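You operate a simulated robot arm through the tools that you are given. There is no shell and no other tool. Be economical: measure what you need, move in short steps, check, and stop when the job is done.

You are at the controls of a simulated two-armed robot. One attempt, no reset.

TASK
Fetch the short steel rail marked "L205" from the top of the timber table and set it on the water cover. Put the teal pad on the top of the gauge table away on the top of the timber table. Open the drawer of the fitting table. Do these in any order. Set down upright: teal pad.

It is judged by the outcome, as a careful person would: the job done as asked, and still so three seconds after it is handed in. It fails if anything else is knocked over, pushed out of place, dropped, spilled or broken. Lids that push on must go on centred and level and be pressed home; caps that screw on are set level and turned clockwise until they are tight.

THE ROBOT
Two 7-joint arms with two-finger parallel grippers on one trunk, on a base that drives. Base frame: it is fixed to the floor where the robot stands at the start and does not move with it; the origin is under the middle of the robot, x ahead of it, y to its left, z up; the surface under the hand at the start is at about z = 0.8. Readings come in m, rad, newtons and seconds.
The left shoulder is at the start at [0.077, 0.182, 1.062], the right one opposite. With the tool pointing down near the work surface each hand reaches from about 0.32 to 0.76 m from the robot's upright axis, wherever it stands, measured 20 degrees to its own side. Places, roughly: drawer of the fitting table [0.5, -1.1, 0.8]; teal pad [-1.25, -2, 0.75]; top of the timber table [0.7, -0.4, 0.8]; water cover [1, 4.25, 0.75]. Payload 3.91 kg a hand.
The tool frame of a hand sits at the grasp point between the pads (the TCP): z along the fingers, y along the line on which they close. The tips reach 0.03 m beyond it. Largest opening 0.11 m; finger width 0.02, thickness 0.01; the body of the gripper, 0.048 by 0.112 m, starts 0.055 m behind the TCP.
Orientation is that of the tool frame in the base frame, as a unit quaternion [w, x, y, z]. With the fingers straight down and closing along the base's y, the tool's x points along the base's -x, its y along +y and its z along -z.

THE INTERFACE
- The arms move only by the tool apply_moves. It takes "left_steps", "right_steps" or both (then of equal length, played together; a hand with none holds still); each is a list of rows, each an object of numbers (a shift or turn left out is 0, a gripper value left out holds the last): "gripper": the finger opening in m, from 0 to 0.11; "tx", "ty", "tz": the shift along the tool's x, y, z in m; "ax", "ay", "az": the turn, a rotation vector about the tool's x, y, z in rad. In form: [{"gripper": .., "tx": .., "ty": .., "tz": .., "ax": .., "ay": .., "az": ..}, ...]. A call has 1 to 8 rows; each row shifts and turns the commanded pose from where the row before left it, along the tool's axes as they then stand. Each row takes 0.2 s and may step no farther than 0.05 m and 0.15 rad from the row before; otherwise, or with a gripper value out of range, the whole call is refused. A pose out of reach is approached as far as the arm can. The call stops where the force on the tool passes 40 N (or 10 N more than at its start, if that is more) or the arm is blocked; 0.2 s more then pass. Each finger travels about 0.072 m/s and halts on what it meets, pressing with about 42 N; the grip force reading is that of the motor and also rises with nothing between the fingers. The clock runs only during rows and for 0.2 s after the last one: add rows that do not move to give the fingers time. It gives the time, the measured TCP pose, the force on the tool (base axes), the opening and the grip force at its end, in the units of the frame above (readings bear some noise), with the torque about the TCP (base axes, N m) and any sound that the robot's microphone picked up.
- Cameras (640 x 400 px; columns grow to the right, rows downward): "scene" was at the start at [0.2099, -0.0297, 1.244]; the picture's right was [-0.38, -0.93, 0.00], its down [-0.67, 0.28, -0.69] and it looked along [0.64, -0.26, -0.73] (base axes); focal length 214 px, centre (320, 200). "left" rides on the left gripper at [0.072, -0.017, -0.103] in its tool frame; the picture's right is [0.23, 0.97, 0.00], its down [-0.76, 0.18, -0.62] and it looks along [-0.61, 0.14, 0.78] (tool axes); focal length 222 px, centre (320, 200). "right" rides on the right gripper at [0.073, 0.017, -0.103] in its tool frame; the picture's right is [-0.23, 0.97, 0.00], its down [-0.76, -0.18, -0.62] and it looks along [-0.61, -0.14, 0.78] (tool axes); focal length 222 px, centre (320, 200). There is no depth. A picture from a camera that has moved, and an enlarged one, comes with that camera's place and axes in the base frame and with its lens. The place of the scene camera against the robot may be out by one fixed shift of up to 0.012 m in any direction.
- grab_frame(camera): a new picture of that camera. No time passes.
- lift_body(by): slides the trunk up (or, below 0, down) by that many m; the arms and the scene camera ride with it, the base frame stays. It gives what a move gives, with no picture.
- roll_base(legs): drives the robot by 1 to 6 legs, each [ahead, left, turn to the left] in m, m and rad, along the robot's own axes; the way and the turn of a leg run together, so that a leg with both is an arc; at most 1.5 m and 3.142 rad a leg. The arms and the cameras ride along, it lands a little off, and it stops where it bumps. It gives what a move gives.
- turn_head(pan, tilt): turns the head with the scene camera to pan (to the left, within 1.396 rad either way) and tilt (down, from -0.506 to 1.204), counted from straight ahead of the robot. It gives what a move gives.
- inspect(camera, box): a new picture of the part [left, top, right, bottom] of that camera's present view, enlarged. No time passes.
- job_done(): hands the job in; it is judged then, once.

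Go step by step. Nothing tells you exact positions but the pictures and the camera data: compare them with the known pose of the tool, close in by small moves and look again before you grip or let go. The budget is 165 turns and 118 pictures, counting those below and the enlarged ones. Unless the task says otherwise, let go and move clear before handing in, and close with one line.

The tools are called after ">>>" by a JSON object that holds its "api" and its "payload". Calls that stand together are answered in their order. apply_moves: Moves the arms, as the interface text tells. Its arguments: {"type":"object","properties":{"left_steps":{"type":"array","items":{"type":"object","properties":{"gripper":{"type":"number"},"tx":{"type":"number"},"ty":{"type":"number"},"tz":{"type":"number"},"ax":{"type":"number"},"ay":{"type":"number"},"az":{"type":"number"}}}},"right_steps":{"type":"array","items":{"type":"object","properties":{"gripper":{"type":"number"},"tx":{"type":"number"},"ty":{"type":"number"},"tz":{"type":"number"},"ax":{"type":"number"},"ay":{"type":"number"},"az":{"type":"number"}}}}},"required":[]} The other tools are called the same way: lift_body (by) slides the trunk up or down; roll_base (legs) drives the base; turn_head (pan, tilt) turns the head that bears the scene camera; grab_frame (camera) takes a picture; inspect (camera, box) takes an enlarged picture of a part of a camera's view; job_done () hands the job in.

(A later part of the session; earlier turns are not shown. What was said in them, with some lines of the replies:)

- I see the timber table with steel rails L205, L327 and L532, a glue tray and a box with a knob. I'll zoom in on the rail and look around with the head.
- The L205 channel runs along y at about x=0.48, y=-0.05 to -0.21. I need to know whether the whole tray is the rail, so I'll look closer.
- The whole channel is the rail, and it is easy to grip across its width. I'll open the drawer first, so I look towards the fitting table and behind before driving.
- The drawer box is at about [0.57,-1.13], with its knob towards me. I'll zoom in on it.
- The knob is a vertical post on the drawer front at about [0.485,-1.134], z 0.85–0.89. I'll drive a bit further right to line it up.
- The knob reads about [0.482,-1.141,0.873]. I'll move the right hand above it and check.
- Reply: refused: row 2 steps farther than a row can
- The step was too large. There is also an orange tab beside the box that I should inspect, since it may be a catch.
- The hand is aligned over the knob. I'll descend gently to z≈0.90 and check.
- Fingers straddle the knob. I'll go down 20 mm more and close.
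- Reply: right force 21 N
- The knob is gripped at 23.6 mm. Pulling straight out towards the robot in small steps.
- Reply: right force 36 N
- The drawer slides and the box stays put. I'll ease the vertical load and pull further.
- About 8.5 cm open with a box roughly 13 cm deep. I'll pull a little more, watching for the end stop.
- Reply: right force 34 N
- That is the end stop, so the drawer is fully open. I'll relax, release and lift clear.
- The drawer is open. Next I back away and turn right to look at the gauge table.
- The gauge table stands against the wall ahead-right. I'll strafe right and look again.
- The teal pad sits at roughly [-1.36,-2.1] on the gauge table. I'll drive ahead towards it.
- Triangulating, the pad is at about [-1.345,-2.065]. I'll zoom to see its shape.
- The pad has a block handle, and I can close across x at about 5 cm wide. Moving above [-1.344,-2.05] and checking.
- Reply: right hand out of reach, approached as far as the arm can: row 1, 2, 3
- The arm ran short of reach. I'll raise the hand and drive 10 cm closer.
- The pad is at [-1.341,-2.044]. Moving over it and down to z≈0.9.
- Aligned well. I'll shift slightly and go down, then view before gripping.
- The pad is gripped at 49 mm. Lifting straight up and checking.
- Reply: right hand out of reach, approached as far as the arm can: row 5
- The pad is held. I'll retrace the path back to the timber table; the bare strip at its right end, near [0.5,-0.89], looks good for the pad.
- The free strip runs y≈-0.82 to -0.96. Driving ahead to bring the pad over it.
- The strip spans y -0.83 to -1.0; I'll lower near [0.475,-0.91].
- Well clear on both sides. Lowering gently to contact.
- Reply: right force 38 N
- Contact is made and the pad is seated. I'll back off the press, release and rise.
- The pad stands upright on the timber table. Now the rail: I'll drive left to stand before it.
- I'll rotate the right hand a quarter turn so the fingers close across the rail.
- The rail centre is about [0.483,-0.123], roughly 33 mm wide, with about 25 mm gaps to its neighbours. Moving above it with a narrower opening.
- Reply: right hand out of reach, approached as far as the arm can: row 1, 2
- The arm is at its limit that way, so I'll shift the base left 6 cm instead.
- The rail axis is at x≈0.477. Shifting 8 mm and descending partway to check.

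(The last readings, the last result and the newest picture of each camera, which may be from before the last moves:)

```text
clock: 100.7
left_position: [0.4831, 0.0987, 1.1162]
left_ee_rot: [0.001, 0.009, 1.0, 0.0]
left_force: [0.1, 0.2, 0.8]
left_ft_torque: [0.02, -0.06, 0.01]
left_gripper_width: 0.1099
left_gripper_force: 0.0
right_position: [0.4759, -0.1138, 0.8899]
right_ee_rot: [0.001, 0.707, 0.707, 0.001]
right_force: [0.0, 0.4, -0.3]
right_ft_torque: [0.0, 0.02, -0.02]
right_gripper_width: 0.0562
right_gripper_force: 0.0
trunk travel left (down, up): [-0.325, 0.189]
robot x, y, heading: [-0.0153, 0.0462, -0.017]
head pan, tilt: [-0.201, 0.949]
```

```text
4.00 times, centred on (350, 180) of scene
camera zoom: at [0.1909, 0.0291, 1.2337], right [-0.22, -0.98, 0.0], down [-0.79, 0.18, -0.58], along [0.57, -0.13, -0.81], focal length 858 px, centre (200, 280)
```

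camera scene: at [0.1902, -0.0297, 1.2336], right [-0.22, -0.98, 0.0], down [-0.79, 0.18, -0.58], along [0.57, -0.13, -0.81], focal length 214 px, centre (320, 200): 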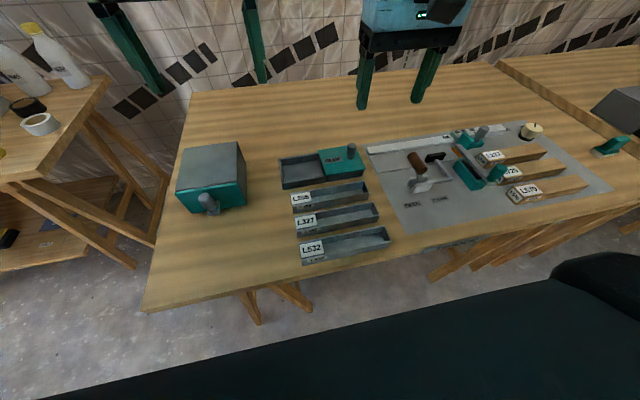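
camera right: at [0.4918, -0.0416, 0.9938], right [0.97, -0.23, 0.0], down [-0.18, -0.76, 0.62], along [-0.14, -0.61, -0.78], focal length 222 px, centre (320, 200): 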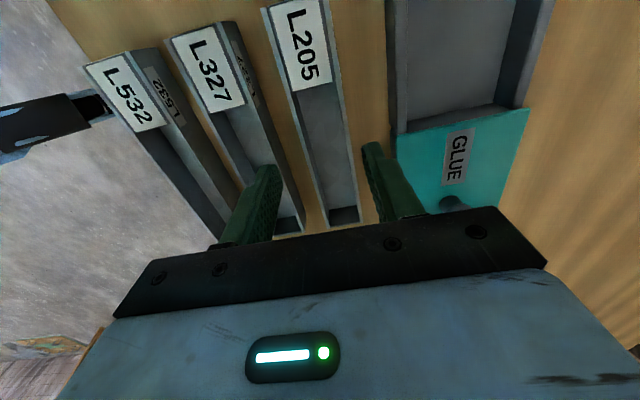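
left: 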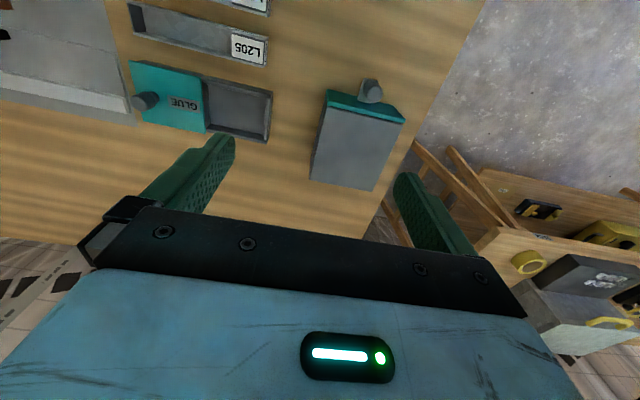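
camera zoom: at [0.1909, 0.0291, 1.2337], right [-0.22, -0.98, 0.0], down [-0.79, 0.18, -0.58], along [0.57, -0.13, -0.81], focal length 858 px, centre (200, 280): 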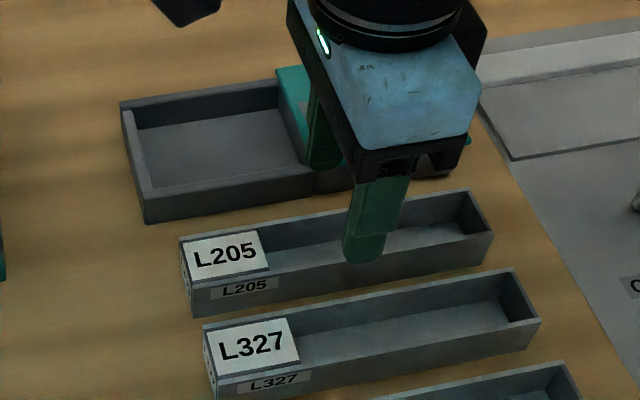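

Clearances look good both sides. Descending to the gripping height.

>>> {"api": "apply_moves", "payload": {"right_steps": [{"ty": 0.003, "tz": 0.02}, {"tz": 0.02}, {"tz": 0.01}, {}]}}

>>> {"api": "grab_frame", "payload": {"camera": "right"}}

>>> {"api": "inspect", "payload": {"camera": "scene", "box": [300, 130, 400, 230]}}

```text
clock: 101.7
left_position: [0.4846, 0.099, 1.1147]
left_ee_rot: [0.001, 0.009, 1.0, 0.0]
left_force: [-0.5, -0.3, -0.7]
left_ft_torque: [-0.03, -0.02, 0.01]
left_gripper_width: 0.1097
left_gripper_force: 0.1
right_position: [0.4796, -0.1161, 0.8402]
right_ee_rot: [0.0, 0.708, 0.706, 0.001]
right_force: [-0.3, -0.1, -0.4]
right_ft_torque: [0.01, -0.04, -0.02]
right_gripper_width: 0.0562
right_gripper_force: 0.2
trunk travel left (down, up): [-0.325, 0.189]
robot x, y, heading: [-0.0159, 0.0476, -0.018]
head pan, tilt: [-0.201, 0.949]
```

```text
51 pictures are left
camera right: at [0.4963, -0.0439, 0.9448], right [0.97, -0.23, 0.0], down [-0.18, -0.76, 0.62], along [-0.14, -0.61, -0.78], focal length 222 px, centre (320, 200)
```

right: 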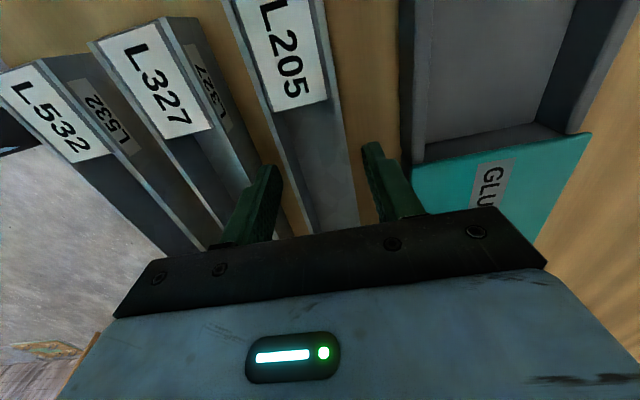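

```text
4.00 times, centred on (350, 180) of scene
camera zoom: at [0.1913, 0.0291, 1.2336], right [-0.22, -0.98, 0.0], down [-0.79, 0.18, -0.58], along [0.57, -0.13, -0.81], focal length 858 px, centre (200, 280)
```

zoom: 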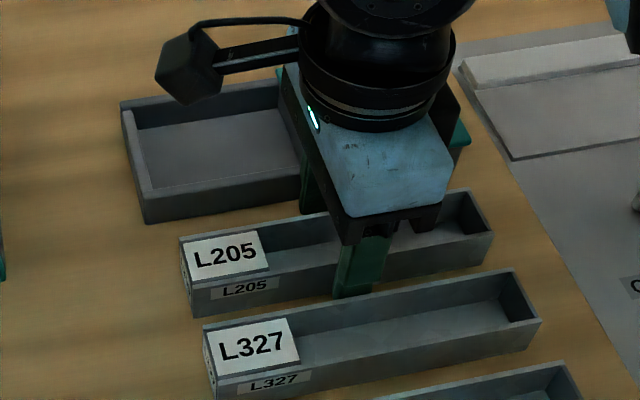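

Fingers straddle only the L205 rail. Closing now.

>>> {"api": "apply_moves", "payload": {"right_steps": [{"gripper": 0.035}, {"gripper": 0.0}, {}, {}]}}

```text
clock: 102.7
left_position: [0.484, 0.0988, 1.1158]
left_ee_rot: [0.001, 0.01, 1.0, -0.001]
left_force: [0.2, 0.3, -0.7]
left_ft_torque: [0.02, 0.01, 0.01]
left_gripper_width: 0.1099
left_gripper_force: 0.1
right_position: [0.4797, -0.1144, 0.842]
right_ee_rot: [0.001, 0.708, 0.706, 0.0]
right_force: [-0.1, 0.0, -0.7]
right_ft_torque: [-0.01, 0.02, 0.01]
right_gripper_width: 0.0369
right_gripper_force: 42.5
trunk travel left (down, up): [-0.325, 0.189]
robot x, y, heading: [-0.0209, 0.0455, -0.02]
head pan, tilt: [-0.201, 0.949]
```

Gripped at 37 mm. Lifting in steps and checking for tilt.

>>> {"api": "apply_moves", "payload": {"right_steps": [{"tz": -0.02}, {"tz": -0.04}, {"tz": -0.05}, {"tz": -0.05}, {"tz": -0.04}, {}]}}

>>> {"api": "grab_frame", "payload": {"camera": "scene"}}

>>> {"api": "grab_frame", "payload": {"camera": "right"}}

```text
clock: 104.1
left_position: [0.4847, 0.0977, 1.1152]
left_ee_rot: [0.002, 0.01, 1.0, -0.001]
left_force: [0.1, -0.4, -0.1]
left_ft_torque: [-0.02, 0.01, 0.01]
left_gripper_width: 0.1103
left_gripper_force: 0.1
right_position: [0.4776, -0.1163, 1.0415]
right_ee_rot: [0.0, 0.707, 0.707, 0.0]
right_force: [0.1, -1.2, -0.6]
right_ft_torque: [-0.04, 0.03, -0.01]
right_gripper_width: 0.0371
right_gripper_force: 41.8
trunk travel left (down, up): [-0.325, 0.189]
robot x, y, heading: [-0.0137, 0.0473, -0.018]
head pan, tilt: [-0.201, 0.949]
```

```text
49 pictures are left
camera scene: at [0.1916, 0.0289, 1.2335], right [-0.22, -0.98, 0.0], down [-0.79, 0.18, -0.58], along [0.57, -0.13, -0.81], focal length 214 px, centre (320, 200)
```

scene: 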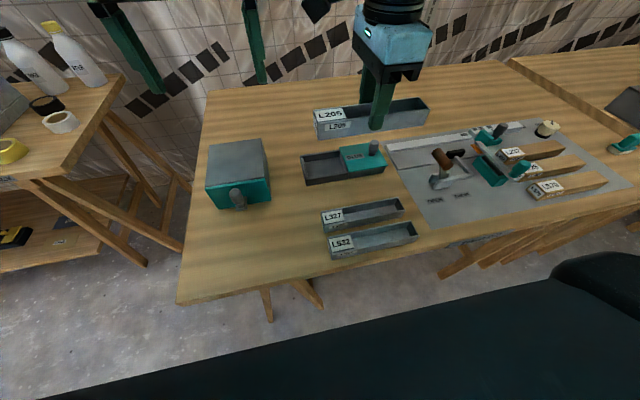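

```text
48 pictures are left
camera right: at [0.495, -0.0448, 1.1456], right [0.97, -0.23, 0.0], down [-0.18, -0.76, 0.62], along [-0.14, -0.61, -0.78], focal length 222 px, centre (320, 200)
```

right: 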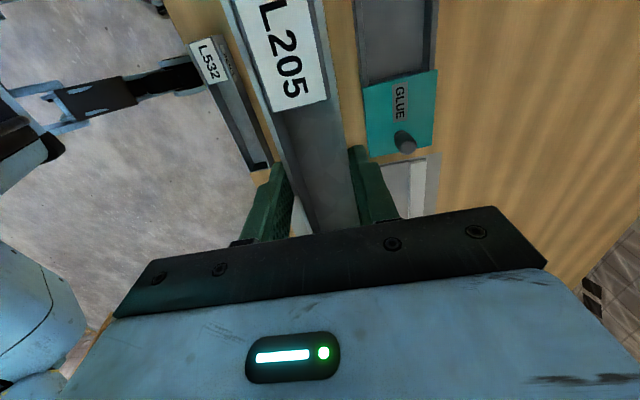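

The rail is held level. I'll back off, turn left and look down the room towards the water cover.

>>> {"api": "roll_base", "payload": {"legs": [[-0.7, 0, 0], [0, 0, 1.57]]}}

>>> {"api": "turn_head", "payload": {"pan": -0.25, "tilt": 0.25}}

>>> {"api": "grab_frame", "payload": {"camera": "scene"}}

```text
clock: 111.7
left_position: [-0.7378, 0.5694, 1.1151]
left_ee_rot: [0.001, -0.684, 0.73, 0.0]
left_force: [-0.2, 0.4, -0.2]
left_ft_torque: [0.01, 0.03, -0.02]
left_gripper_width: 0.1098
left_gripper_force: 0.0
right_position: [-0.5238, 0.5538, 1.0405]
right_ee_rot: [0.0, 0.024, 1.0, 0.002]
right_force: [0.6, 0.5, -0.8]
right_ft_torque: [0.01, -0.05, 0.03]
right_gripper_width: 0.0372
right_gripper_force: 42.3
trunk travel left (down, up): [-0.325, 0.189]
robot x, y, heading: [-0.7128, 0.0689, 1.506]
head pan, tilt: [-0.201, 0.949]
```

```text
clock: 112.7
left_position: [-0.7388, 0.569, 1.1153]
left_ee_rot: [0.001, -0.683, 0.73, 0.0]
left_force: [0.3, -0.2, -0.2]
left_ft_torque: [0.03, 0.0, 0.0]
left_gripper_width: 0.1096
left_gripper_force: 0.1
right_position: [-0.523, 0.5527, 1.0423]
right_ee_rot: [0.0, 0.023, 1.0, 0.001]
right_force: [-0.3, 0.4, -0.1]
right_ft_torque: [0.0, -0.02, 0.02]
right_gripper_width: 0.037
right_gripper_force: 41.6
trunk travel left (down, up): [-0.325, 0.189]
robot x, y, heading: [-0.7094, 0.0673, 1.503]
head pan, tilt: [-0.25, 0.25]
```

```text
47 pictures are left
camera scene: at [-0.6745, 0.2954, 1.2941], right [0.95, -0.31, 0.0], down [-0.08, -0.24, -0.97], along [0.3, 0.92, -0.25], focal length 214 px, centre (320, 200)
```

scene: 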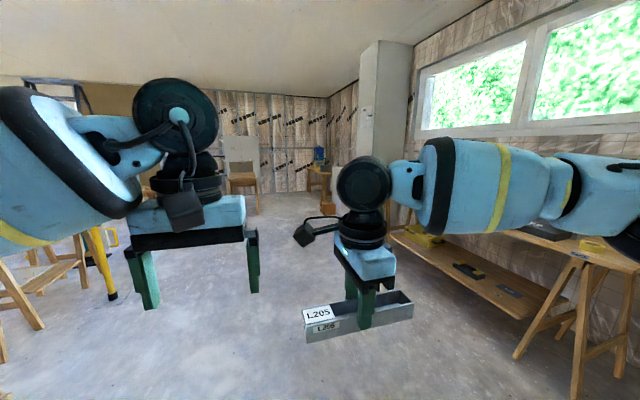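

The floor ahead is clear. Correcting heading and driving on.

>>> {"api": "roll_base", "payload": {"legs": [[0, 0, 0.06], [1.5, 0, 0], [0.8, 0, 0]]}}

>>> {"api": "turn_head", "payload": {"pan": -0.7, "tilt": 0.25}}

>>> {"api": "grab_frame", "payload": {"camera": "scene"}}

```text
clock: 124.4
left_position: [-0.7645, 2.8508, 1.1154]
left_ee_rot: [0.001, -0.705, 0.709, 0.001]
left_force: [-0.6, 0.2, 0.1]
left_ft_torque: [-0.04, 0.0, 0.04]
left_gripper_width: 0.1098
left_gripper_force: 0.0
right_position: [-0.5484, 2.8479, 1.0416]
right_ee_rot: [0.0, -0.007, 1.0, 0.001]
right_force: [0.2, 0.5, -1.1]
right_ft_torque: [-0.01, -0.02, -0.02]
right_gripper_width: 0.0372
right_gripper_force: 42.2
trunk travel left (down, up): [-0.325, 0.189]
robot x, y, heading: [-0.7013, 2.3503, 1.569]
head pan, tilt: [-0.25, 0.25]
```

```text
clock: 125.3
left_position: [-0.7635, 2.8505, 1.1153]
left_ee_rot: [0.001, -0.705, 0.709, 0.0]
left_force: [-1.1, 0.1, -0.5]
left_ft_torque: [0.03, -0.01, 0.05]
left_gripper_width: 0.1102
left_gripper_force: 0.2
right_position: [-0.5488, 2.8479, 1.0405]
right_ee_rot: [0.0, -0.006, 1.0, 0.0]
right_force: [-0.6, 0.3, -1.7]
right_ft_torque: [0.0, -0.01, 0.0]
right_gripper_width: 0.0375
right_gripper_force: 41.7
trunk travel left (down, up): [-0.325, 0.189]
robot x, y, heading: [-0.7049, 2.3503, 1.569]
head pan, tilt: [-0.7, 0.25]
```

```text
46 pictures are left
camera scene: at [-0.6462, 2.5622, 1.2942], right [0.76, -0.65, 0.0], down [-0.16, -0.19, -0.97], along [0.63, 0.74, -0.25], focal length 214 px, centre (320, 200)
```

scene: 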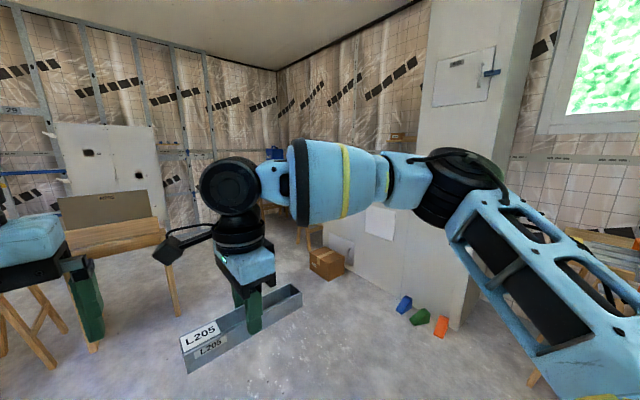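

The target lies behind my right forearm near the blue item. Driving further up and turning towards it.

>>> {"api": "roll_base", "payload": {"legs": [[0.7, 0, 0], [0, 0, -0.6]]}}

>>> {"api": "turn_head", "payload": {"pan": 0.0, "tilt": 0.35}}

>>> {"api": "grab_frame", "payload": {"camera": "scene"}}

```text
clock: 130.8
left_position: [-0.4558, 3.4863, 1.115]
left_ee_rot: [0.0, -0.456, 0.89, 0.0]
left_force: [0.0, 0.7, 0.2]
left_ft_torque: [-0.01, 0.02, -0.01]
left_gripper_width: 0.11
left_gripper_force: 0.1
right_position: [-0.2836, 3.3591, 1.0413]
right_ee_rot: [0.001, 0.297, 0.955, 0.001]
right_force: [0.0, -0.1, -1.5]
right_ft_torque: [-0.04, -0.01, 0.03]
right_gripper_width: 0.037
right_gripper_force: 42.3
trunk travel left (down, up): [-0.325, 0.189]
robot x, y, heading: [-0.6991, 3.0431, 0.953]
head pan, tilt: [-0.7, 0.25]
```

```text
clock: 131.9
left_position: [-0.4555, 3.4867, 1.115]
left_ee_rot: [0.0, -0.456, 0.89, 0.001]
left_force: [0.7, 0.9, 0.4]
left_ft_torque: [0.01, -0.04, 0.0]
left_gripper_width: 0.11
left_gripper_force: 0.0
right_position: [-0.2835, 3.3599, 1.0429]
right_ee_rot: [0.0, 0.297, 0.955, 0.001]
right_force: [0.4, 0.5, -0.9]
right_ft_torque: [-0.03, -0.03, 0.0]
right_gripper_width: 0.0371
right_gripper_force: 42.0
trunk travel left (down, up): [-0.325, 0.189]
robot x, y, heading: [-0.7009, 3.0427, 0.955]
head pan, tilt: [0.0, 0.351]
```

```text
45 pictures are left
camera scene: at [-0.5653, 3.2337, 1.2847], right [0.81, -0.58, 0.0], down [-0.2, -0.28, -0.94], along [0.55, 0.76, -0.34], focal length 214 px, centre (320, 200)
```

scene: 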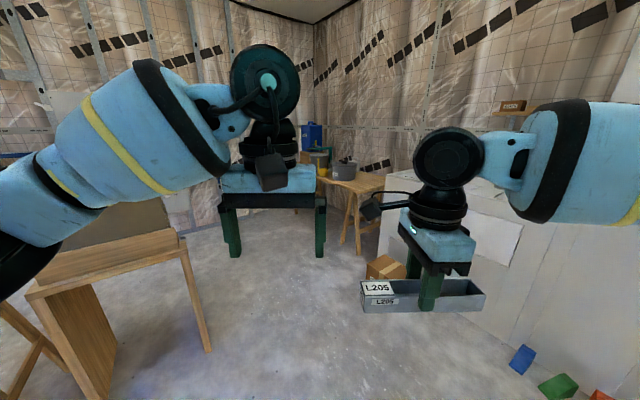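

The target projects near px (400,189), on top of the low white boxing. I'll zoom in there.

>>> {"api": "inspect", "payload": {"camera": "scene", "box": [340, 80, 560, 260]}}

>>> {"api": "inspect", "payload": {"camera": "scene", "box": [280, 110, 420, 210]}}

```text
2.22 times, centred on (450, 170) of scene
camera zoom: at [-0.5653, 3.2337, 1.2847], right [0.81, -0.58, 0.0], down [-0.2, -0.28, -0.94], along [0.55, 0.76, -0.34], focal length 477 px, centre (31, 267)
```

zoom: 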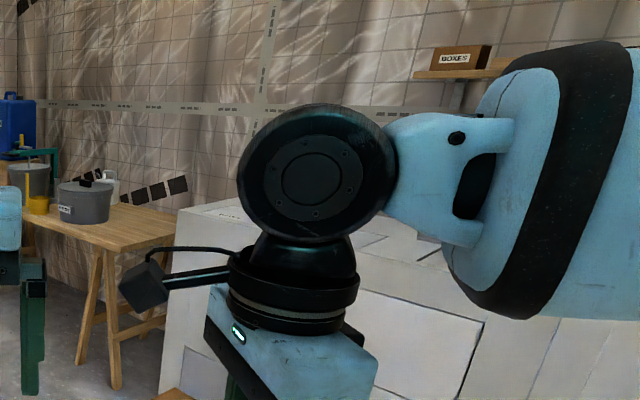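

```text
4.00 times, centred on (350, 160) of scene
camera zoom: at [-0.5653, 3.2337, 1.2847], right [0.81, -0.58, 0.0], down [-0.2, -0.28, -0.94], along [0.55, 0.76, -0.34], focal length 858 px, centre (200, 360)
```

zoom: 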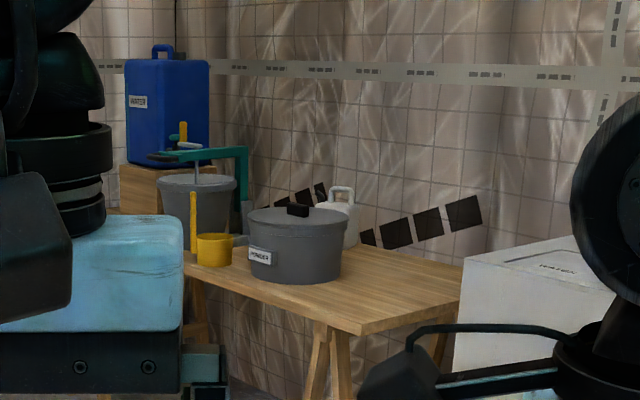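

The white boxing has a hatch marked "WATER" on its top, near the left end. I'll move closer to see it and the cardboard box on the floor.

>>> {"api": "roll_base", "payload": {"legs": [[0.75, -0.1, 0]]}}

>>> {"api": "turn_head", "payload": {"pan": -0.1, "tilt": 0.6}}

>>> {"api": "grab_frame", "payload": {"camera": "scene"}}

```text
clock: 136.0
left_position: [0.0645, 4.0356, 1.115]
left_ee_rot: [0.001, -0.455, 0.89, 0.0]
left_force: [-0.5, -0.2, 0.1]
left_ft_torque: [0.04, 0.0, -0.02]
left_gripper_width: 0.1099
left_gripper_force: 0.1
right_position: [0.2379, 3.9084, 1.0417]
right_ee_rot: [0.0, 0.298, 0.955, 0.001]
right_force: [0.6, -0.7, -1.7]
right_ft_torque: [-0.01, -0.04, -0.01]
right_gripper_width: 0.0373
right_gripper_force: 42.2
trunk travel left (down, up): [-0.325, 0.189]
robot x, y, heading: [-0.1774, 3.5935, 0.943]
head pan, tilt: [0.0, 0.351]
```

```text
clock: 136.7
left_position: [0.0656, 4.0356, 1.1157]
left_ee_rot: [0.0, -0.455, 0.89, 0.001]
left_force: [-0.4, -0.4, -0.5]
left_ft_torque: [-0.03, -0.02, 0.0]
left_gripper_width: 0.1099
left_gripper_force: 0.0
right_position: [0.2383, 3.9076, 1.0407]
right_ee_rot: [0.001, 0.299, 0.954, 0.0]
right_force: [-0.3, 0.5, -0.3]
right_ft_torque: [0.01, -0.02, 0.01]
right_gripper_width: 0.0367
right_gripper_force: 42.3
trunk travel left (down, up): [-0.325, 0.189]
robot x, y, heading: [-0.1795, 3.5942, 0.947]
head pan, tilt: [-0.099, 0.6]
```

```text
42 pictures are left
camera scene: at [-0.0407, 3.7745, 1.262], right [0.75, -0.66, 0.0], down [-0.37, -0.42, -0.83], along [0.55, 0.62, -0.56], focal length 214 px, centre (320, 200)
```

scene: 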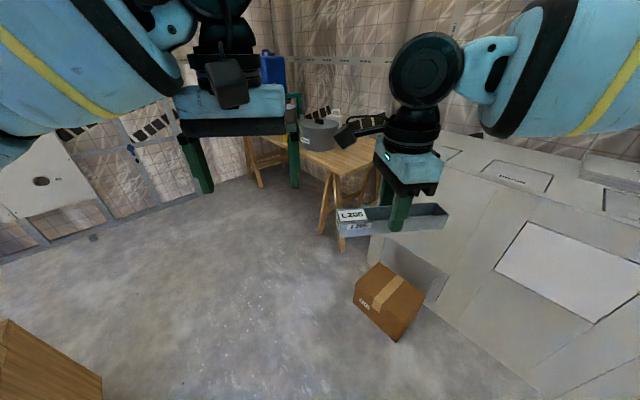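

>>> {"api": "inspect", "payload": {"camera": "scene", "box": [430, 120, 640, 250]}}

```text
3.05 times, centred on (535, 185) of scene
camera zoom: at [-0.0407, 3.7745, 1.262], right [0.75, -0.66, 0.0], down [-0.37, -0.42, -0.83], along [0.55, 0.62, -0.56], focal length 654 px, centre (-335, 246)
```

zoom: 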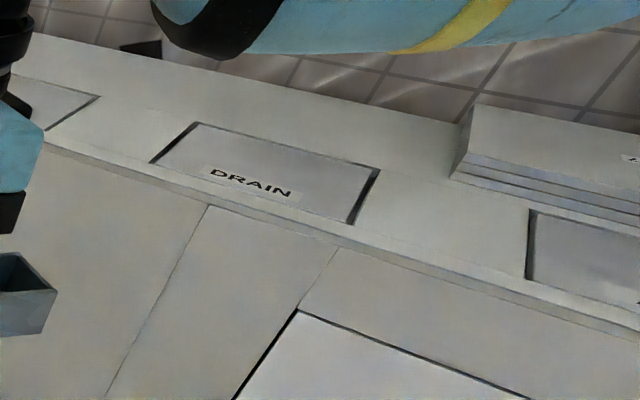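

The water cover is the leftmost hatch, at about [1.135,4.19], with the ledge top at z≈0.84. The cardboard box blocks the direct approach, so I'll come in from the left of it, moving in stages.

>>> {"api": "roll_base", "payload": {"legs": [[0, 0, -0.945], [0.3, 0, 0], [0, 0.9, 0]]}}

>>> {"api": "turn_head", "payload": {"pan": -0.25, "tilt": 0.75}}

>>> {"api": "grab_frame", "payload": {"camera": "scene"}}

```text
clock: 148.8
left_position: [0.6213, 4.5351, 1.1145]
left_ee_rot: [0.0, -0.002, 1.0, -0.001]
left_force: [0.0, -0.4, 0.1]
left_ft_torque: [0.02, -0.03, 0.02]
left_gripper_width: 0.1101
left_gripper_force: 0.1
right_position: [0.6199, 4.3193, 1.0415]
right_ee_rot: [0.001, 0.698, 0.716, 0.0]
right_force: [0.6, -0.3, -1.7]
right_ft_torque: [-0.07, -0.01, -0.02]
right_gripper_width: 0.0368
right_gripper_force: 41.6
trunk travel left (down, up): [-0.325, 0.189]
robot x, y, heading: [0.1195, 4.4699, 0.003]
head pan, tilt: [-0.099, 0.6]
```

```text
clock: 149.5
left_position: [0.62, 4.5343, 1.1149]
left_ee_rot: [0.001, -0.003, 1.0, 0.0]
left_force: [-0.5, 0.1, -0.2]
left_ft_torque: [-0.02, -0.02, 0.01]
left_gripper_width: 0.1098
left_gripper_force: 0.1
right_position: [0.619, 4.3189, 1.0412]
right_ee_rot: [-0.001, 0.698, 0.716, 0.0]
right_force: [-0.3, 0.1, -1.0]
right_ft_torque: [-0.06, -0.01, 0.02]
right_gripper_width: 0.0372
right_gripper_force: 42.3
trunk travel left (down, up): [-0.325, 0.189]
robot x, y, heading: [0.1235, 4.4713, 0.007]
head pan, tilt: [-0.25, 0.75]
```

```text
40 pictures are left
camera scene: at [0.338, 4.4519, 1.2491], right [-0.24, -0.97, 0.0], down [-0.66, 0.16, -0.73], along [0.71, -0.18, -0.68], focal length 214 px, centre (320, 200)
```

scene: 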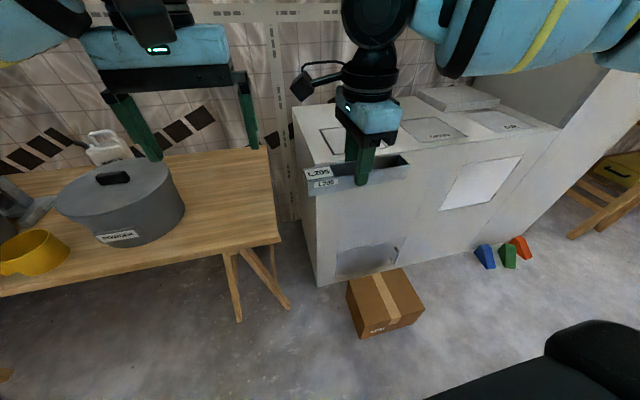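

Layout is clear now: the box spans x 0.6–0.85, y 3.8–4.18, and the pot table starts near x≈0.78, y≥4.48. I'll look straight down to learn how far my base protrudes.

>>> {"api": "turn_head", "payload": {"pan": -0.5, "tilt": 1.2}}

>>> {"api": "grab_frame", "payload": {"camera": "scene"}}

```text
clock: 150.4
left_position: [0.6203, 4.5343, 1.1148]
left_ee_rot: [0.001, -0.003, 1.0, 0.0]
left_force: [0.0, -0.5, 0.8]
left_ft_torque: [0.01, -0.01, 0.02]
left_gripper_width: 0.1096
left_gripper_force: 0.1
right_position: [0.6183, 4.3195, 1.0425]
right_ee_rot: [0.0, 0.699, 0.715, 0.0]
right_force: [0.3, -0.5, -1.0]
right_ft_torque: [-0.03, -0.01, -0.04]
right_gripper_width: 0.0367
right_gripper_force: 42.0
trunk travel left (down, up): [-0.325, 0.189]
robot x, y, heading: [0.1225, 4.4716, 0.002]
head pan, tilt: [-0.499, 1.201]
```

```text
39 pictures are left
camera scene: at [0.3069, 4.4454, 1.2174], right [-0.47, -0.88, 0.0], down [-0.82, 0.44, -0.36], along [0.32, -0.17, -0.93], focal length 214 px, centre (320, 200)
```

scene: 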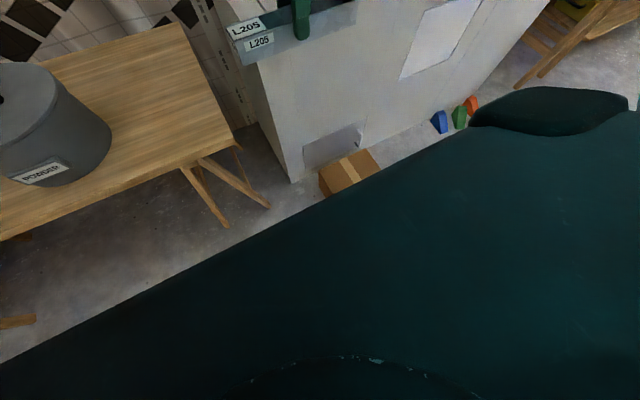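

That dark slab is just the trunk top, so I'll keep a wide lateral margin from the box. Moving left 7 cm, then ahead in two stages.

>>> {"api": "roll_base", "payload": {"legs": [[0, 0.07, 0], [0.22, 0, 0]]}}

>>> {"api": "turn_head", "payload": {"pan": -0.45, "tilt": 0.85}}

>>> {"api": "grab_frame", "payload": {"camera": "scene"}}

```text
clock: 153.0
left_position: [0.8431, 4.6047, 1.1148]
left_ee_rot: [0.0, 0.0, 1.0, 0.0]
left_force: [1.8, -0.1, 0.8]
left_ft_torque: [0.01, 0.01, 0.0]
left_gripper_width: 0.1099
left_gripper_force: 0.1
right_position: [0.8399, 4.388, 1.0407]
right_ee_rot: [0.0, 0.7, 0.714, 0.0]
right_force: [-0.3, -0.1, -1.5]
right_ft_torque: [0.01, 0.04, -0.02]
right_gripper_width: 0.0371
right_gripper_force: 41.6
trunk travel left (down, up): [-0.325, 0.189]
robot x, y, heading: [0.3443, 4.5414, 0.004]
head pan, tilt: [-0.499, 1.201]
```

```text
clock: 153.9
left_position: [0.8429, 4.6038, 1.1159]
left_ee_rot: [0.001, 0.0, 1.0, 0.0]
left_force: [-0.4, -0.5, -0.5]
left_ft_torque: [0.01, 0.02, 0.02]
left_gripper_width: 0.1099
left_gripper_force: 0.2
right_position: [0.8401, 4.3893, 1.0417]
right_ee_rot: [0.0, 0.7, 0.714, 0.001]
right_force: [0.5, -0.8, -1.0]
right_ft_torque: [-0.02, -0.01, 0.02]
right_gripper_width: 0.0369
right_gripper_force: 41.8
trunk travel left (down, up): [-0.325, 0.189]
robot x, y, heading: [0.3447, 4.544, 0.001]
head pan, tilt: [-0.45, 0.85]
```

```text
38 pictures are left
camera scene: at [0.5492, 4.5093, 1.241], right [-0.44, -0.9, 0.0], down [-0.68, 0.33, -0.66], along [0.59, -0.29, -0.75], focal length 214 px, centre (320, 200)
```

scene: 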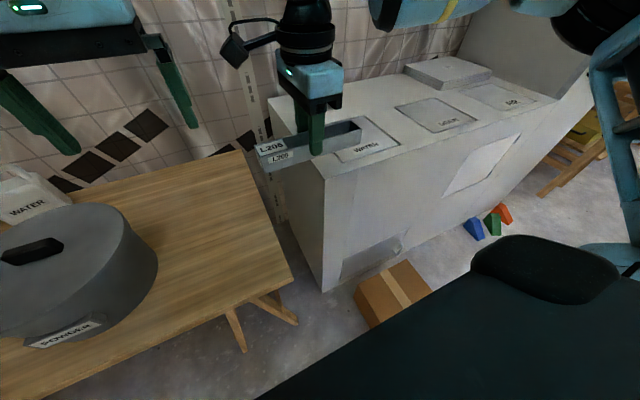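

The WATER cover now reads x 0.955–1.14, y 4.03–4.25, centre about [1.045,4.14], with the top at z≈0.86. Going 12 cm closer, then moving the hand over it.

>>> {"api": "roll_base", "payload": {"legs": [[0.12, 0, 0]]}}

>>> {"api": "apply_moves", "payload": {"right_steps": [{"tx": -0.045}, {"tx": -0.045}, {"tx": -0.045}, {"tx": -0.045}, {"tx": -0.04}, {"ty": 0.04}, {"ty": 0.03}, {}]}}

>>> {"api": "grab_frame", "payload": {"camera": "scene"}}

>>> {"api": "grab_frame", "payload": {"camera": "right"}}

```text
clock: 155.1
left_position: [0.962, 4.6033, 1.1154]
left_ee_rot: [0.001, 0.001, 1.0, 0.0]
left_force: [0.1, 0.1, -0.3]
left_ft_torque: [0.0, 0.04, 0.03]
left_gripper_width: 0.1102
left_gripper_force: 0.0
right_position: [0.9594, 4.388, 1.0419]
right_ee_rot: [0.0, 0.701, 0.714, 0.0]
right_force: [-0.1, 0.9, -1.1]
right_ft_torque: [0.01, -0.02, 0.04]
right_gripper_width: 0.037
right_gripper_force: 42.2
trunk travel left (down, up): [-0.325, 0.189]
robot x, y, heading: [0.4641, 4.5448, -0.001]
head pan, tilt: [-0.45, 0.85]
```

```text
clock: 156.9
left_position: [0.9608, 4.6023, 1.1148]
left_ee_rot: [0.001, 0.001, 1.0, 0.0]
left_force: [-0.9, 0.4, -0.6]
left_ft_torque: [-0.01, 0.01, -0.02]
left_gripper_width: 0.11
left_gripper_force: 0.0
right_position: [1.0327, 4.1687, 1.0435]
right_ee_rot: [0.0, 0.7, 0.714, 0.0]
right_force: [-0.7, -0.1, -1.7]
right_ft_torque: [-0.02, 0.0, -0.05]
right_gripper_width: 0.0369
right_gripper_force: 41.6
trunk travel left (down, up): [-0.325, 0.189]
robot x, y, heading: [0.4649, 4.5436, -0.002]
head pan, tilt: [-0.45, 0.85]
```

```text
37 pictures are left
camera scene: at [0.6688, 4.5091, 1.2411], right [-0.44, -0.9, 0.0], down [-0.68, 0.33, -0.66], along [0.59, -0.29, -0.75], focal length 214 px, centre (320, 200)
```

scene: 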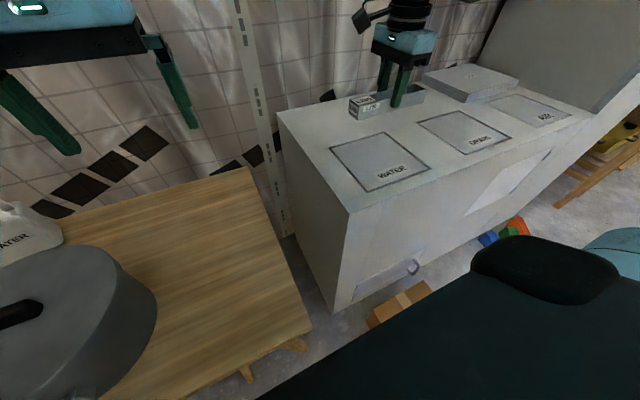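

```text
36 pictures are left
camera right: at [1.0483, 4.2411, 1.1473], right [0.98, -0.21, 0.0], down [-0.16, -0.77, 0.62], along [-0.13, -0.61, -0.78], focal length 222 px, centre (320, 200)
```

right: 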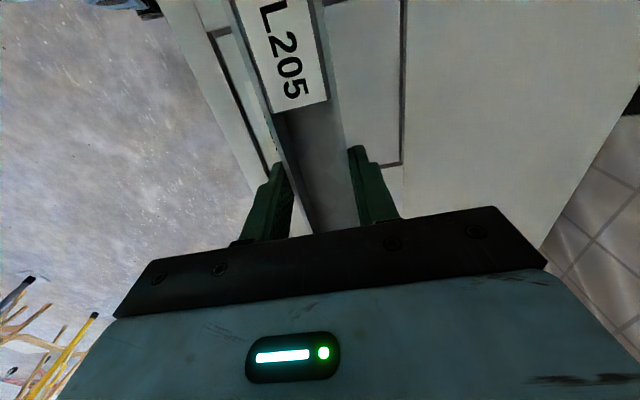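

The cover centre is [1.042,4.144]. Shifting the last bit and lowering to just above it.

>>> {"api": "apply_moves", "payload": {"right_steps": [{"tx": -0.026, "ty": 0.008}, {"tz": 0.04}, {"tz": 0.04}, {"tz": 0.02}, {}]}}

>>> {"api": "inspect", "payload": {"camera": "scene", "box": [310, 60, 470, 220]}}

>>> {"api": "grab_frame", "payload": {"camera": "right"}}

```text
clock: 158.1
left_position: [0.9618, 4.6043, 1.1164]
left_ee_rot: [0.001, 0.002, 1.0, 0.0]
left_force: [-0.1, 0.2, -0.1]
left_ft_torque: [0.01, 0.02, 0.03]
left_gripper_width: 0.1102
left_gripper_force: 0.1
right_position: [1.0403, 4.1427, 0.9416]
right_ee_rot: [0.0, 0.701, 0.713, 0.001]
right_force: [-0.5, 0.5, -0.4]
right_ft_torque: [-0.05, -0.03, -0.01]
right_gripper_width: 0.0373
right_gripper_force: 42.2
trunk travel left (down, up): [-0.325, 0.189]
robot x, y, heading: [0.4648, 4.5426, -0.004]
head pan, tilt: [-0.45, 0.85]
```

```text
2.50 times, centred on (390, 140) of scene
camera zoom: at [0.669, 4.5091, 1.2411], right [-0.44, -0.9, 0.0], down [-0.68, 0.33, -0.66], along [0.59, -0.29, -0.75], focal length 536 px, centre (145, 350)
```

zoom: 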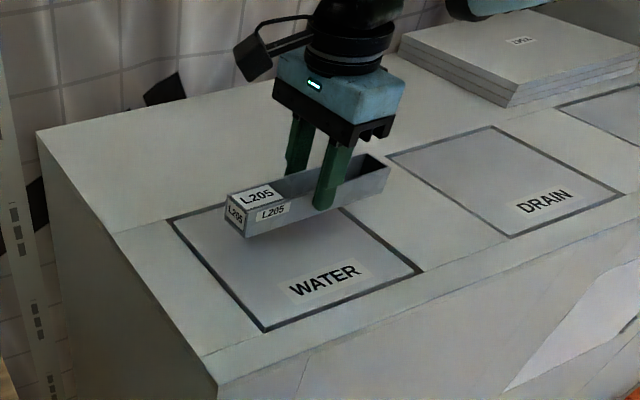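

```text
34 pictures are left
camera right: at [1.0559, 4.2147, 1.0455], right [0.98, -0.21, 0.0], down [-0.16, -0.76, 0.62], along [-0.13, -0.61, -0.78], focal length 222 px, centre (320, 200)
```

right: 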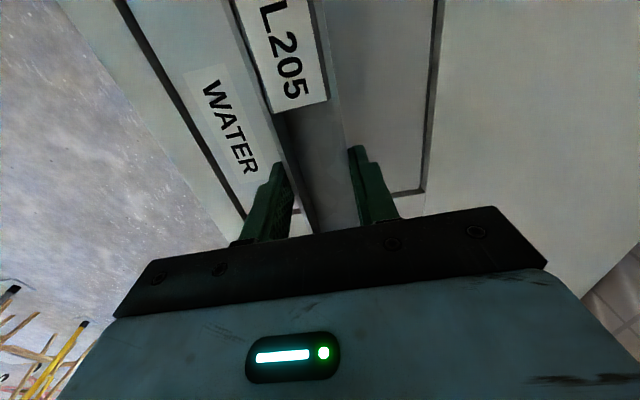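

Centred well. Lowering gently until contact.

>>> {"api": "apply_moves", "payload": {"right_steps": [{"tx": 0.006, "tz": 0.01}, {"tz": 0.01}, {"tz": 0.008}, {}]}}

>>> {"api": "inspect", "payload": {"camera": "scene", "box": [310, 60, 470, 220]}}

```text
clock: 159.1
left_position: [0.9621, 4.6042, 1.1157]
left_ee_rot: [0.001, 0.001, 1.0, 0.001]
left_force: [-0.5, 0.2, 0.2]
left_ft_torque: [0.01, 0.0, 0.01]
left_gripper_width: 0.1097
left_gripper_force: 0.0
right_position: [1.0405, 4.1509, 0.9125]
right_ee_rot: [0.0, 0.701, 0.713, 0.001]
right_force: [0.2, 0.1, -0.5]
right_ft_torque: [-0.04, 0.0, 0.01]
right_gripper_width: 0.037
right_gripper_force: 41.8
trunk travel left (down, up): [-0.325, 0.189]
robot x, y, heading: [0.4619, 4.5418, 0.002]
head pan, tilt: [-0.45, 0.85]
```

```text
2.50 times, centred on (390, 140) of scene
camera zoom: at [0.6691, 4.5091, 1.2411], right [-0.44, -0.9, 0.0], down [-0.68, 0.33, -0.66], along [0.59, -0.29, -0.75], focal length 536 px, centre (145, 350)
```

zoom: 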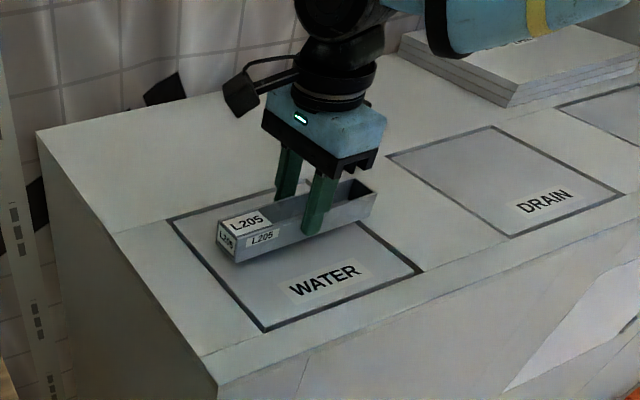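

>>> {"api": "apply_moves", "payload": {"right_steps": [{"tz": 0.006}, {"tz": 0.005}, {}]}}

>>> {"api": "apply_moves", "payload": {"right_steps": [{"tz": 0.004}, {}]}}

>>> {"api": "inspect", "payload": {"camera": "scene", "box": [310, 60, 470, 220]}}

```text
clock: 159.9
left_position: [0.9611, 4.6039, 1.1155]
left_ee_rot: [0.001, 0.001, 1.0, 0.0]
left_force: [-0.4, -0.3, 0.1]
left_ft_torque: [0.0, -0.01, -0.01]
left_gripper_width: 0.1101
left_gripper_force: 0.0
right_position: [1.0414, 4.1495, 0.9033]
right_ee_rot: [0.0, 0.701, 0.713, 0.001]
right_force: [0.3, 0.4, -0.6]
right_ft_torque: [-0.01, -0.03, -0.01]
right_gripper_width: 0.0373
right_gripper_force: 42.2
trunk travel left (down, up): [-0.325, 0.189]
robot x, y, heading: [0.4596, 4.5436, -0.001]
head pan, tilt: [-0.45, 0.85]
```

```text
clock: 160.5
left_position: [0.9611, 4.6036, 1.1158]
left_ee_rot: [0.002, 0.001, 1.0, 0.0]
left_force: [0.0, 0.7, -0.6]
left_ft_torque: [-0.02, 0.02, 0.01]
left_gripper_width: 0.1098
left_gripper_force: 0.1
right_position: [1.0425, 4.1494, 0.9003]
right_ee_rot: [0.002, 0.7, 0.714, 0.002]
right_force: [0.3, -4.0, 13.9]
right_ft_torque: [1.11, 0.21, 0.02]
right_gripper_width: 0.0369
right_gripper_force: 42.3
trunk travel left (down, up): [-0.325, 0.189]
robot x, y, heading: [0.463, 4.5387, 0.001]
head pan, tilt: [-0.45, 0.85]
```

```text
2.50 times, centred on (390, 140) of scene
camera zoom: at [0.668, 4.5091, 1.2414], right [-0.44, -0.9, 0.0], down [-0.68, 0.33, -0.66], along [0.59, -0.29, -0.75], focal length 536 px, centre (145, 350)
```

zoom: 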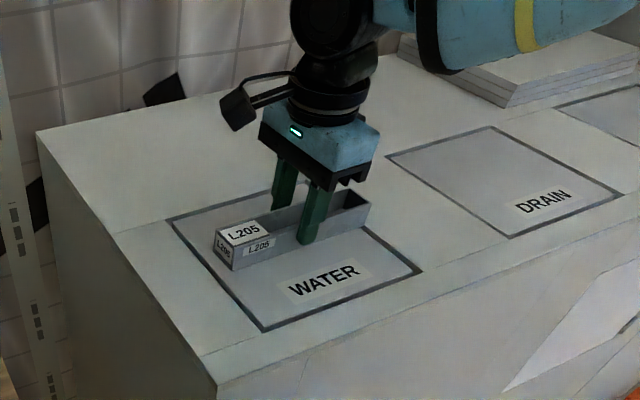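

Contact is felt and the rail lies fully on the WATER cover. Releasing and rising.

>>> {"api": "apply_moves", "payload": {"right_steps": [{"tz": -0.001}, {"gripper": 0.045}, {"gripper": 0.06}, {}, {"tz": -0.04}, {"tz": -0.05}, {"tz": -0.05}, {}]}}

>>> {"api": "inspect", "payload": {"camera": "scene", "box": [310, 60, 470, 220]}}

>>> {"api": "grab_frame", "payload": {"camera": "right"}}

```text
clock: 162.3
left_position: [0.9624, 4.6039, 1.1164]
left_ee_rot: [0.001, 0.0, 1.0, 0.0]
left_force: [0.2, 0.5, 0.1]
left_ft_torque: [0.01, 0.01, -0.01]
left_gripper_width: 0.1099
left_gripper_force: 0.1
right_position: [1.0396, 4.1511, 1.0396]
right_ee_rot: [-0.001, 0.701, 0.713, 0.0]
right_force: [-0.2, -0.4, 0.1]
right_ft_torque: [0.01, 0.0, 0.0]
right_gripper_width: 0.0602
right_gripper_force: 0.0
trunk travel left (down, up): [-0.325, 0.189]
robot x, y, heading: [0.4636, 4.5438, -0.005]
head pan, tilt: [-0.45, 0.85]
```

```text
2.50 times, centred on (390, 140) of scene
camera zoom: at [0.6693, 4.5088, 1.241], right [-0.44, -0.9, 0.0], down [-0.68, 0.33, -0.66], along [0.59, -0.29, -0.75], focal length 536 px, centre (145, 350)
```

zoom: 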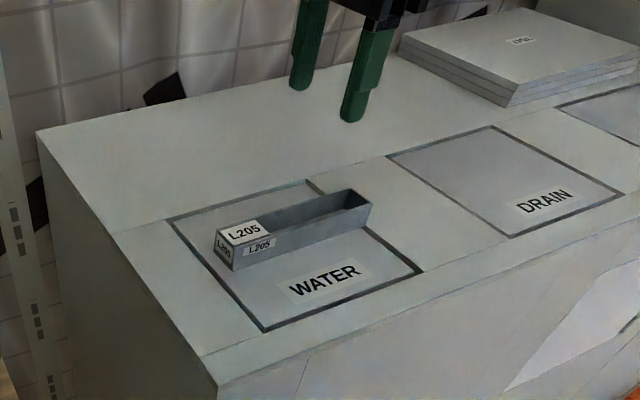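

```text
30 pictures are left
camera right: at [1.0554, 4.2232, 1.1435], right [0.98, -0.21, 0.0], down [-0.16, -0.76, 0.62], along [-0.13, -0.61, -0.78], focal length 222 px, centre (320, 200)
```

right: 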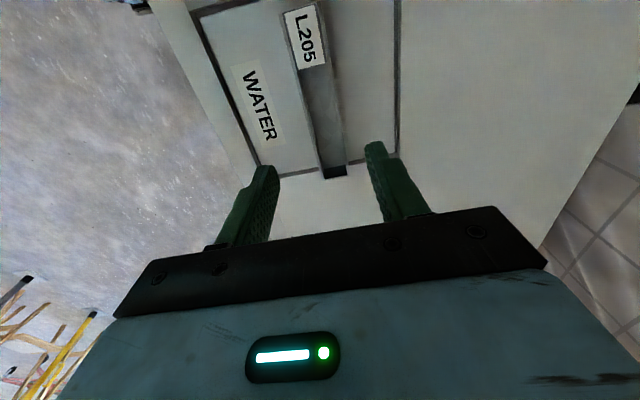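

The rail's far end overhangs the cover border by about 1 cm. I'll regrip and shift it 12 mm so it lies wholly on the cover.

>>> {"api": "apply_moves", "payload": {"right_steps": [{"tz": 0.05}, {"tz": 0.05}, {"tz": 0.037}, {}, {"gripper": 0.035}, {"gripper": 0.0}, {}, {}]}}

>>> {"api": "apply_moves", "payload": {"right_steps": [{"tz": -0.01}, {"tx": 0.012}, {}, {"tz": 0.006}, {}]}}

>>> {"api": "apply_moves", "payload": {"right_steps": [{"tz": 0.004}, {}]}}

```text
clock: 164.1
left_position: [0.9609, 4.6035, 1.1164]
left_ee_rot: [0.001, 0.001, 1.0, 0.0]
left_force: [-0.5, -0.5, 0.0]
left_ft_torque: [0.0, 0.02, 0.01]
left_gripper_width: 0.11
left_gripper_force: 0.2
right_position: [1.0408, 4.1512, 0.9026]
right_ee_rot: [0.001, 0.701, 0.713, 0.001]
right_force: [-0.3, 0.2, 0.5]
right_ft_torque: [-0.04, 0.0, 0.0]
right_gripper_width: 0.0372
right_gripper_force: 41.6
trunk travel left (down, up): [-0.325, 0.189]
robot x, y, heading: [0.4634, 4.5411, -0.001]
head pan, tilt: [-0.45, 0.85]
```

```text
clock: 165.3
left_position: [0.962, 4.6035, 1.1161]
left_ee_rot: [0.0, 0.001, 1.0, 0.001]
left_force: [0.4, 0.1, 0.5]
left_ft_torque: [0.04, 0.05, 0.01]
left_gripper_width: 0.11
left_gripper_force: 0.1
right_position: [1.0411, 4.1625, 0.9071]
right_ee_rot: [0.001, 0.701, 0.713, 0.001]
right_force: [-0.5, -0.1, -0.6]
right_ft_torque: [-0.03, 0.0, 0.01]
right_gripper_width: 0.037
right_gripper_force: 42.4
trunk travel left (down, up): [-0.325, 0.189]
robot x, y, heading: [0.466, 4.544, 0.006]
head pan, tilt: [-0.45, 0.85]
```

```text
clock: 165.9
left_position: [0.9613, 4.6027, 1.116]
left_ee_rot: [0.001, 0.001, 1.0, 0.001]
left_force: [1.0, -0.1, -0.5]
left_ft_torque: [0.01, -0.02, 0.0]
left_gripper_width: 0.1102
left_gripper_force: 0.1
right_position: [1.0407, 4.161, 0.9035]
right_ee_rot: [0.0, 0.701, 0.713, 0.0]
right_force: [0.4, 0.0, 2.5]
right_ft_torque: [0.09, 0.06, 0.01]
right_gripper_width: 0.0372
right_gripper_force: 41.9
trunk travel left (down, up): [-0.325, 0.189]
robot x, y, heading: [0.4654, 4.5442, 0.0]
head pan, tilt: [-0.45, 0.85]
```

Just touching. One more millimetre, then release and rise.

>>> {"api": "apply_moves", "payload": {"right_steps": [{"tz": 0.001}, {"gripper": 0.045}, {"gripper": 0.06}, {}, {"tz": -0.04}, {"tz": -0.05}, {"tz": -0.05}, {}]}}

>>> {"api": "inspect", "payload": {"camera": "scene", "box": [310, 60, 470, 220]}}

>>> {"api": "grab_frame", "payload": {"camera": "right"}}

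```text
clock: 167.7
left_position: [0.9619, 4.6019, 1.1165]
left_ee_rot: [0.0, 0.001, 1.0, 0.0]
left_force: [-0.1, -0.3, 0.3]
left_ft_torque: [0.05, 0.01, -0.01]
left_gripper_width: 0.1099
left_gripper_force: 0.0
right_position: [1.0436, 4.1616, 1.0423]
right_ee_rot: [0.0, 0.701, 0.713, 0.0]
right_force: [-0.4, 0.5, -0.4]
right_ft_torque: [0.02, -0.01, 0.01]
right_gripper_width: 0.0598
right_gripper_force: 0.1
trunk travel left (down, up): [-0.325, 0.189]
robot x, y, heading: [0.4627, 4.5441, -0.001]
head pan, tilt: [-0.45, 0.85]
```

```text
2.50 times, centred on (390, 140) of scene
camera zoom: at [0.6694, 4.5088, 1.241], right [-0.44, -0.9, 0.0], down [-0.68, 0.33, -0.66], along [0.59, -0.29, -0.75], focal length 536 px, centre (145, 350)
```

zoom: 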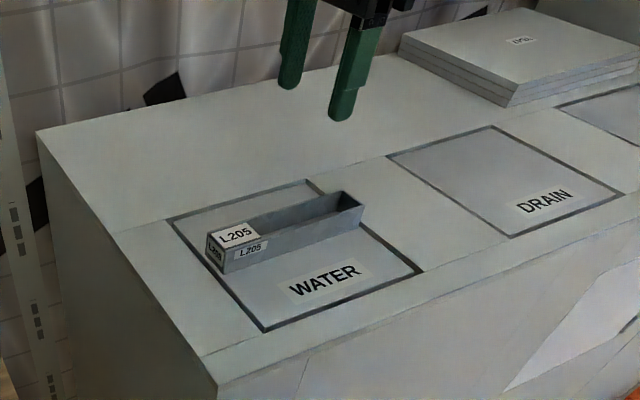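

```text
28 pictures are left
camera right: at [1.0586, 4.234, 1.1455], right [0.98, -0.21, 0.0], down [-0.16, -0.77, 0.62], along [-0.13, -0.61, -0.78], focal length 222 px, centre (320, 200)
```

right: 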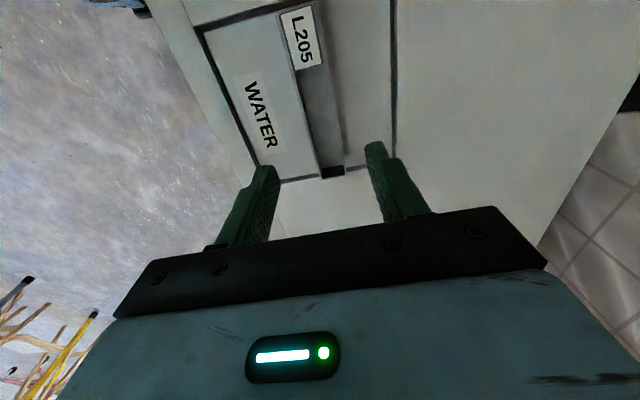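

The rail now lies within the WATER cover, flat and released, with the hand clear. The drawer is open and the pad stands upright on the timber table, so I'm handing in.

>>> {"api": "job_done", "payload": {}}

```text
The job is handed in.
```

All three jobs are done and handed in: the L205 rail lies on the water cover, the teal pad stands upright on the timber table, and the fitting table's drawer is open to its stop.
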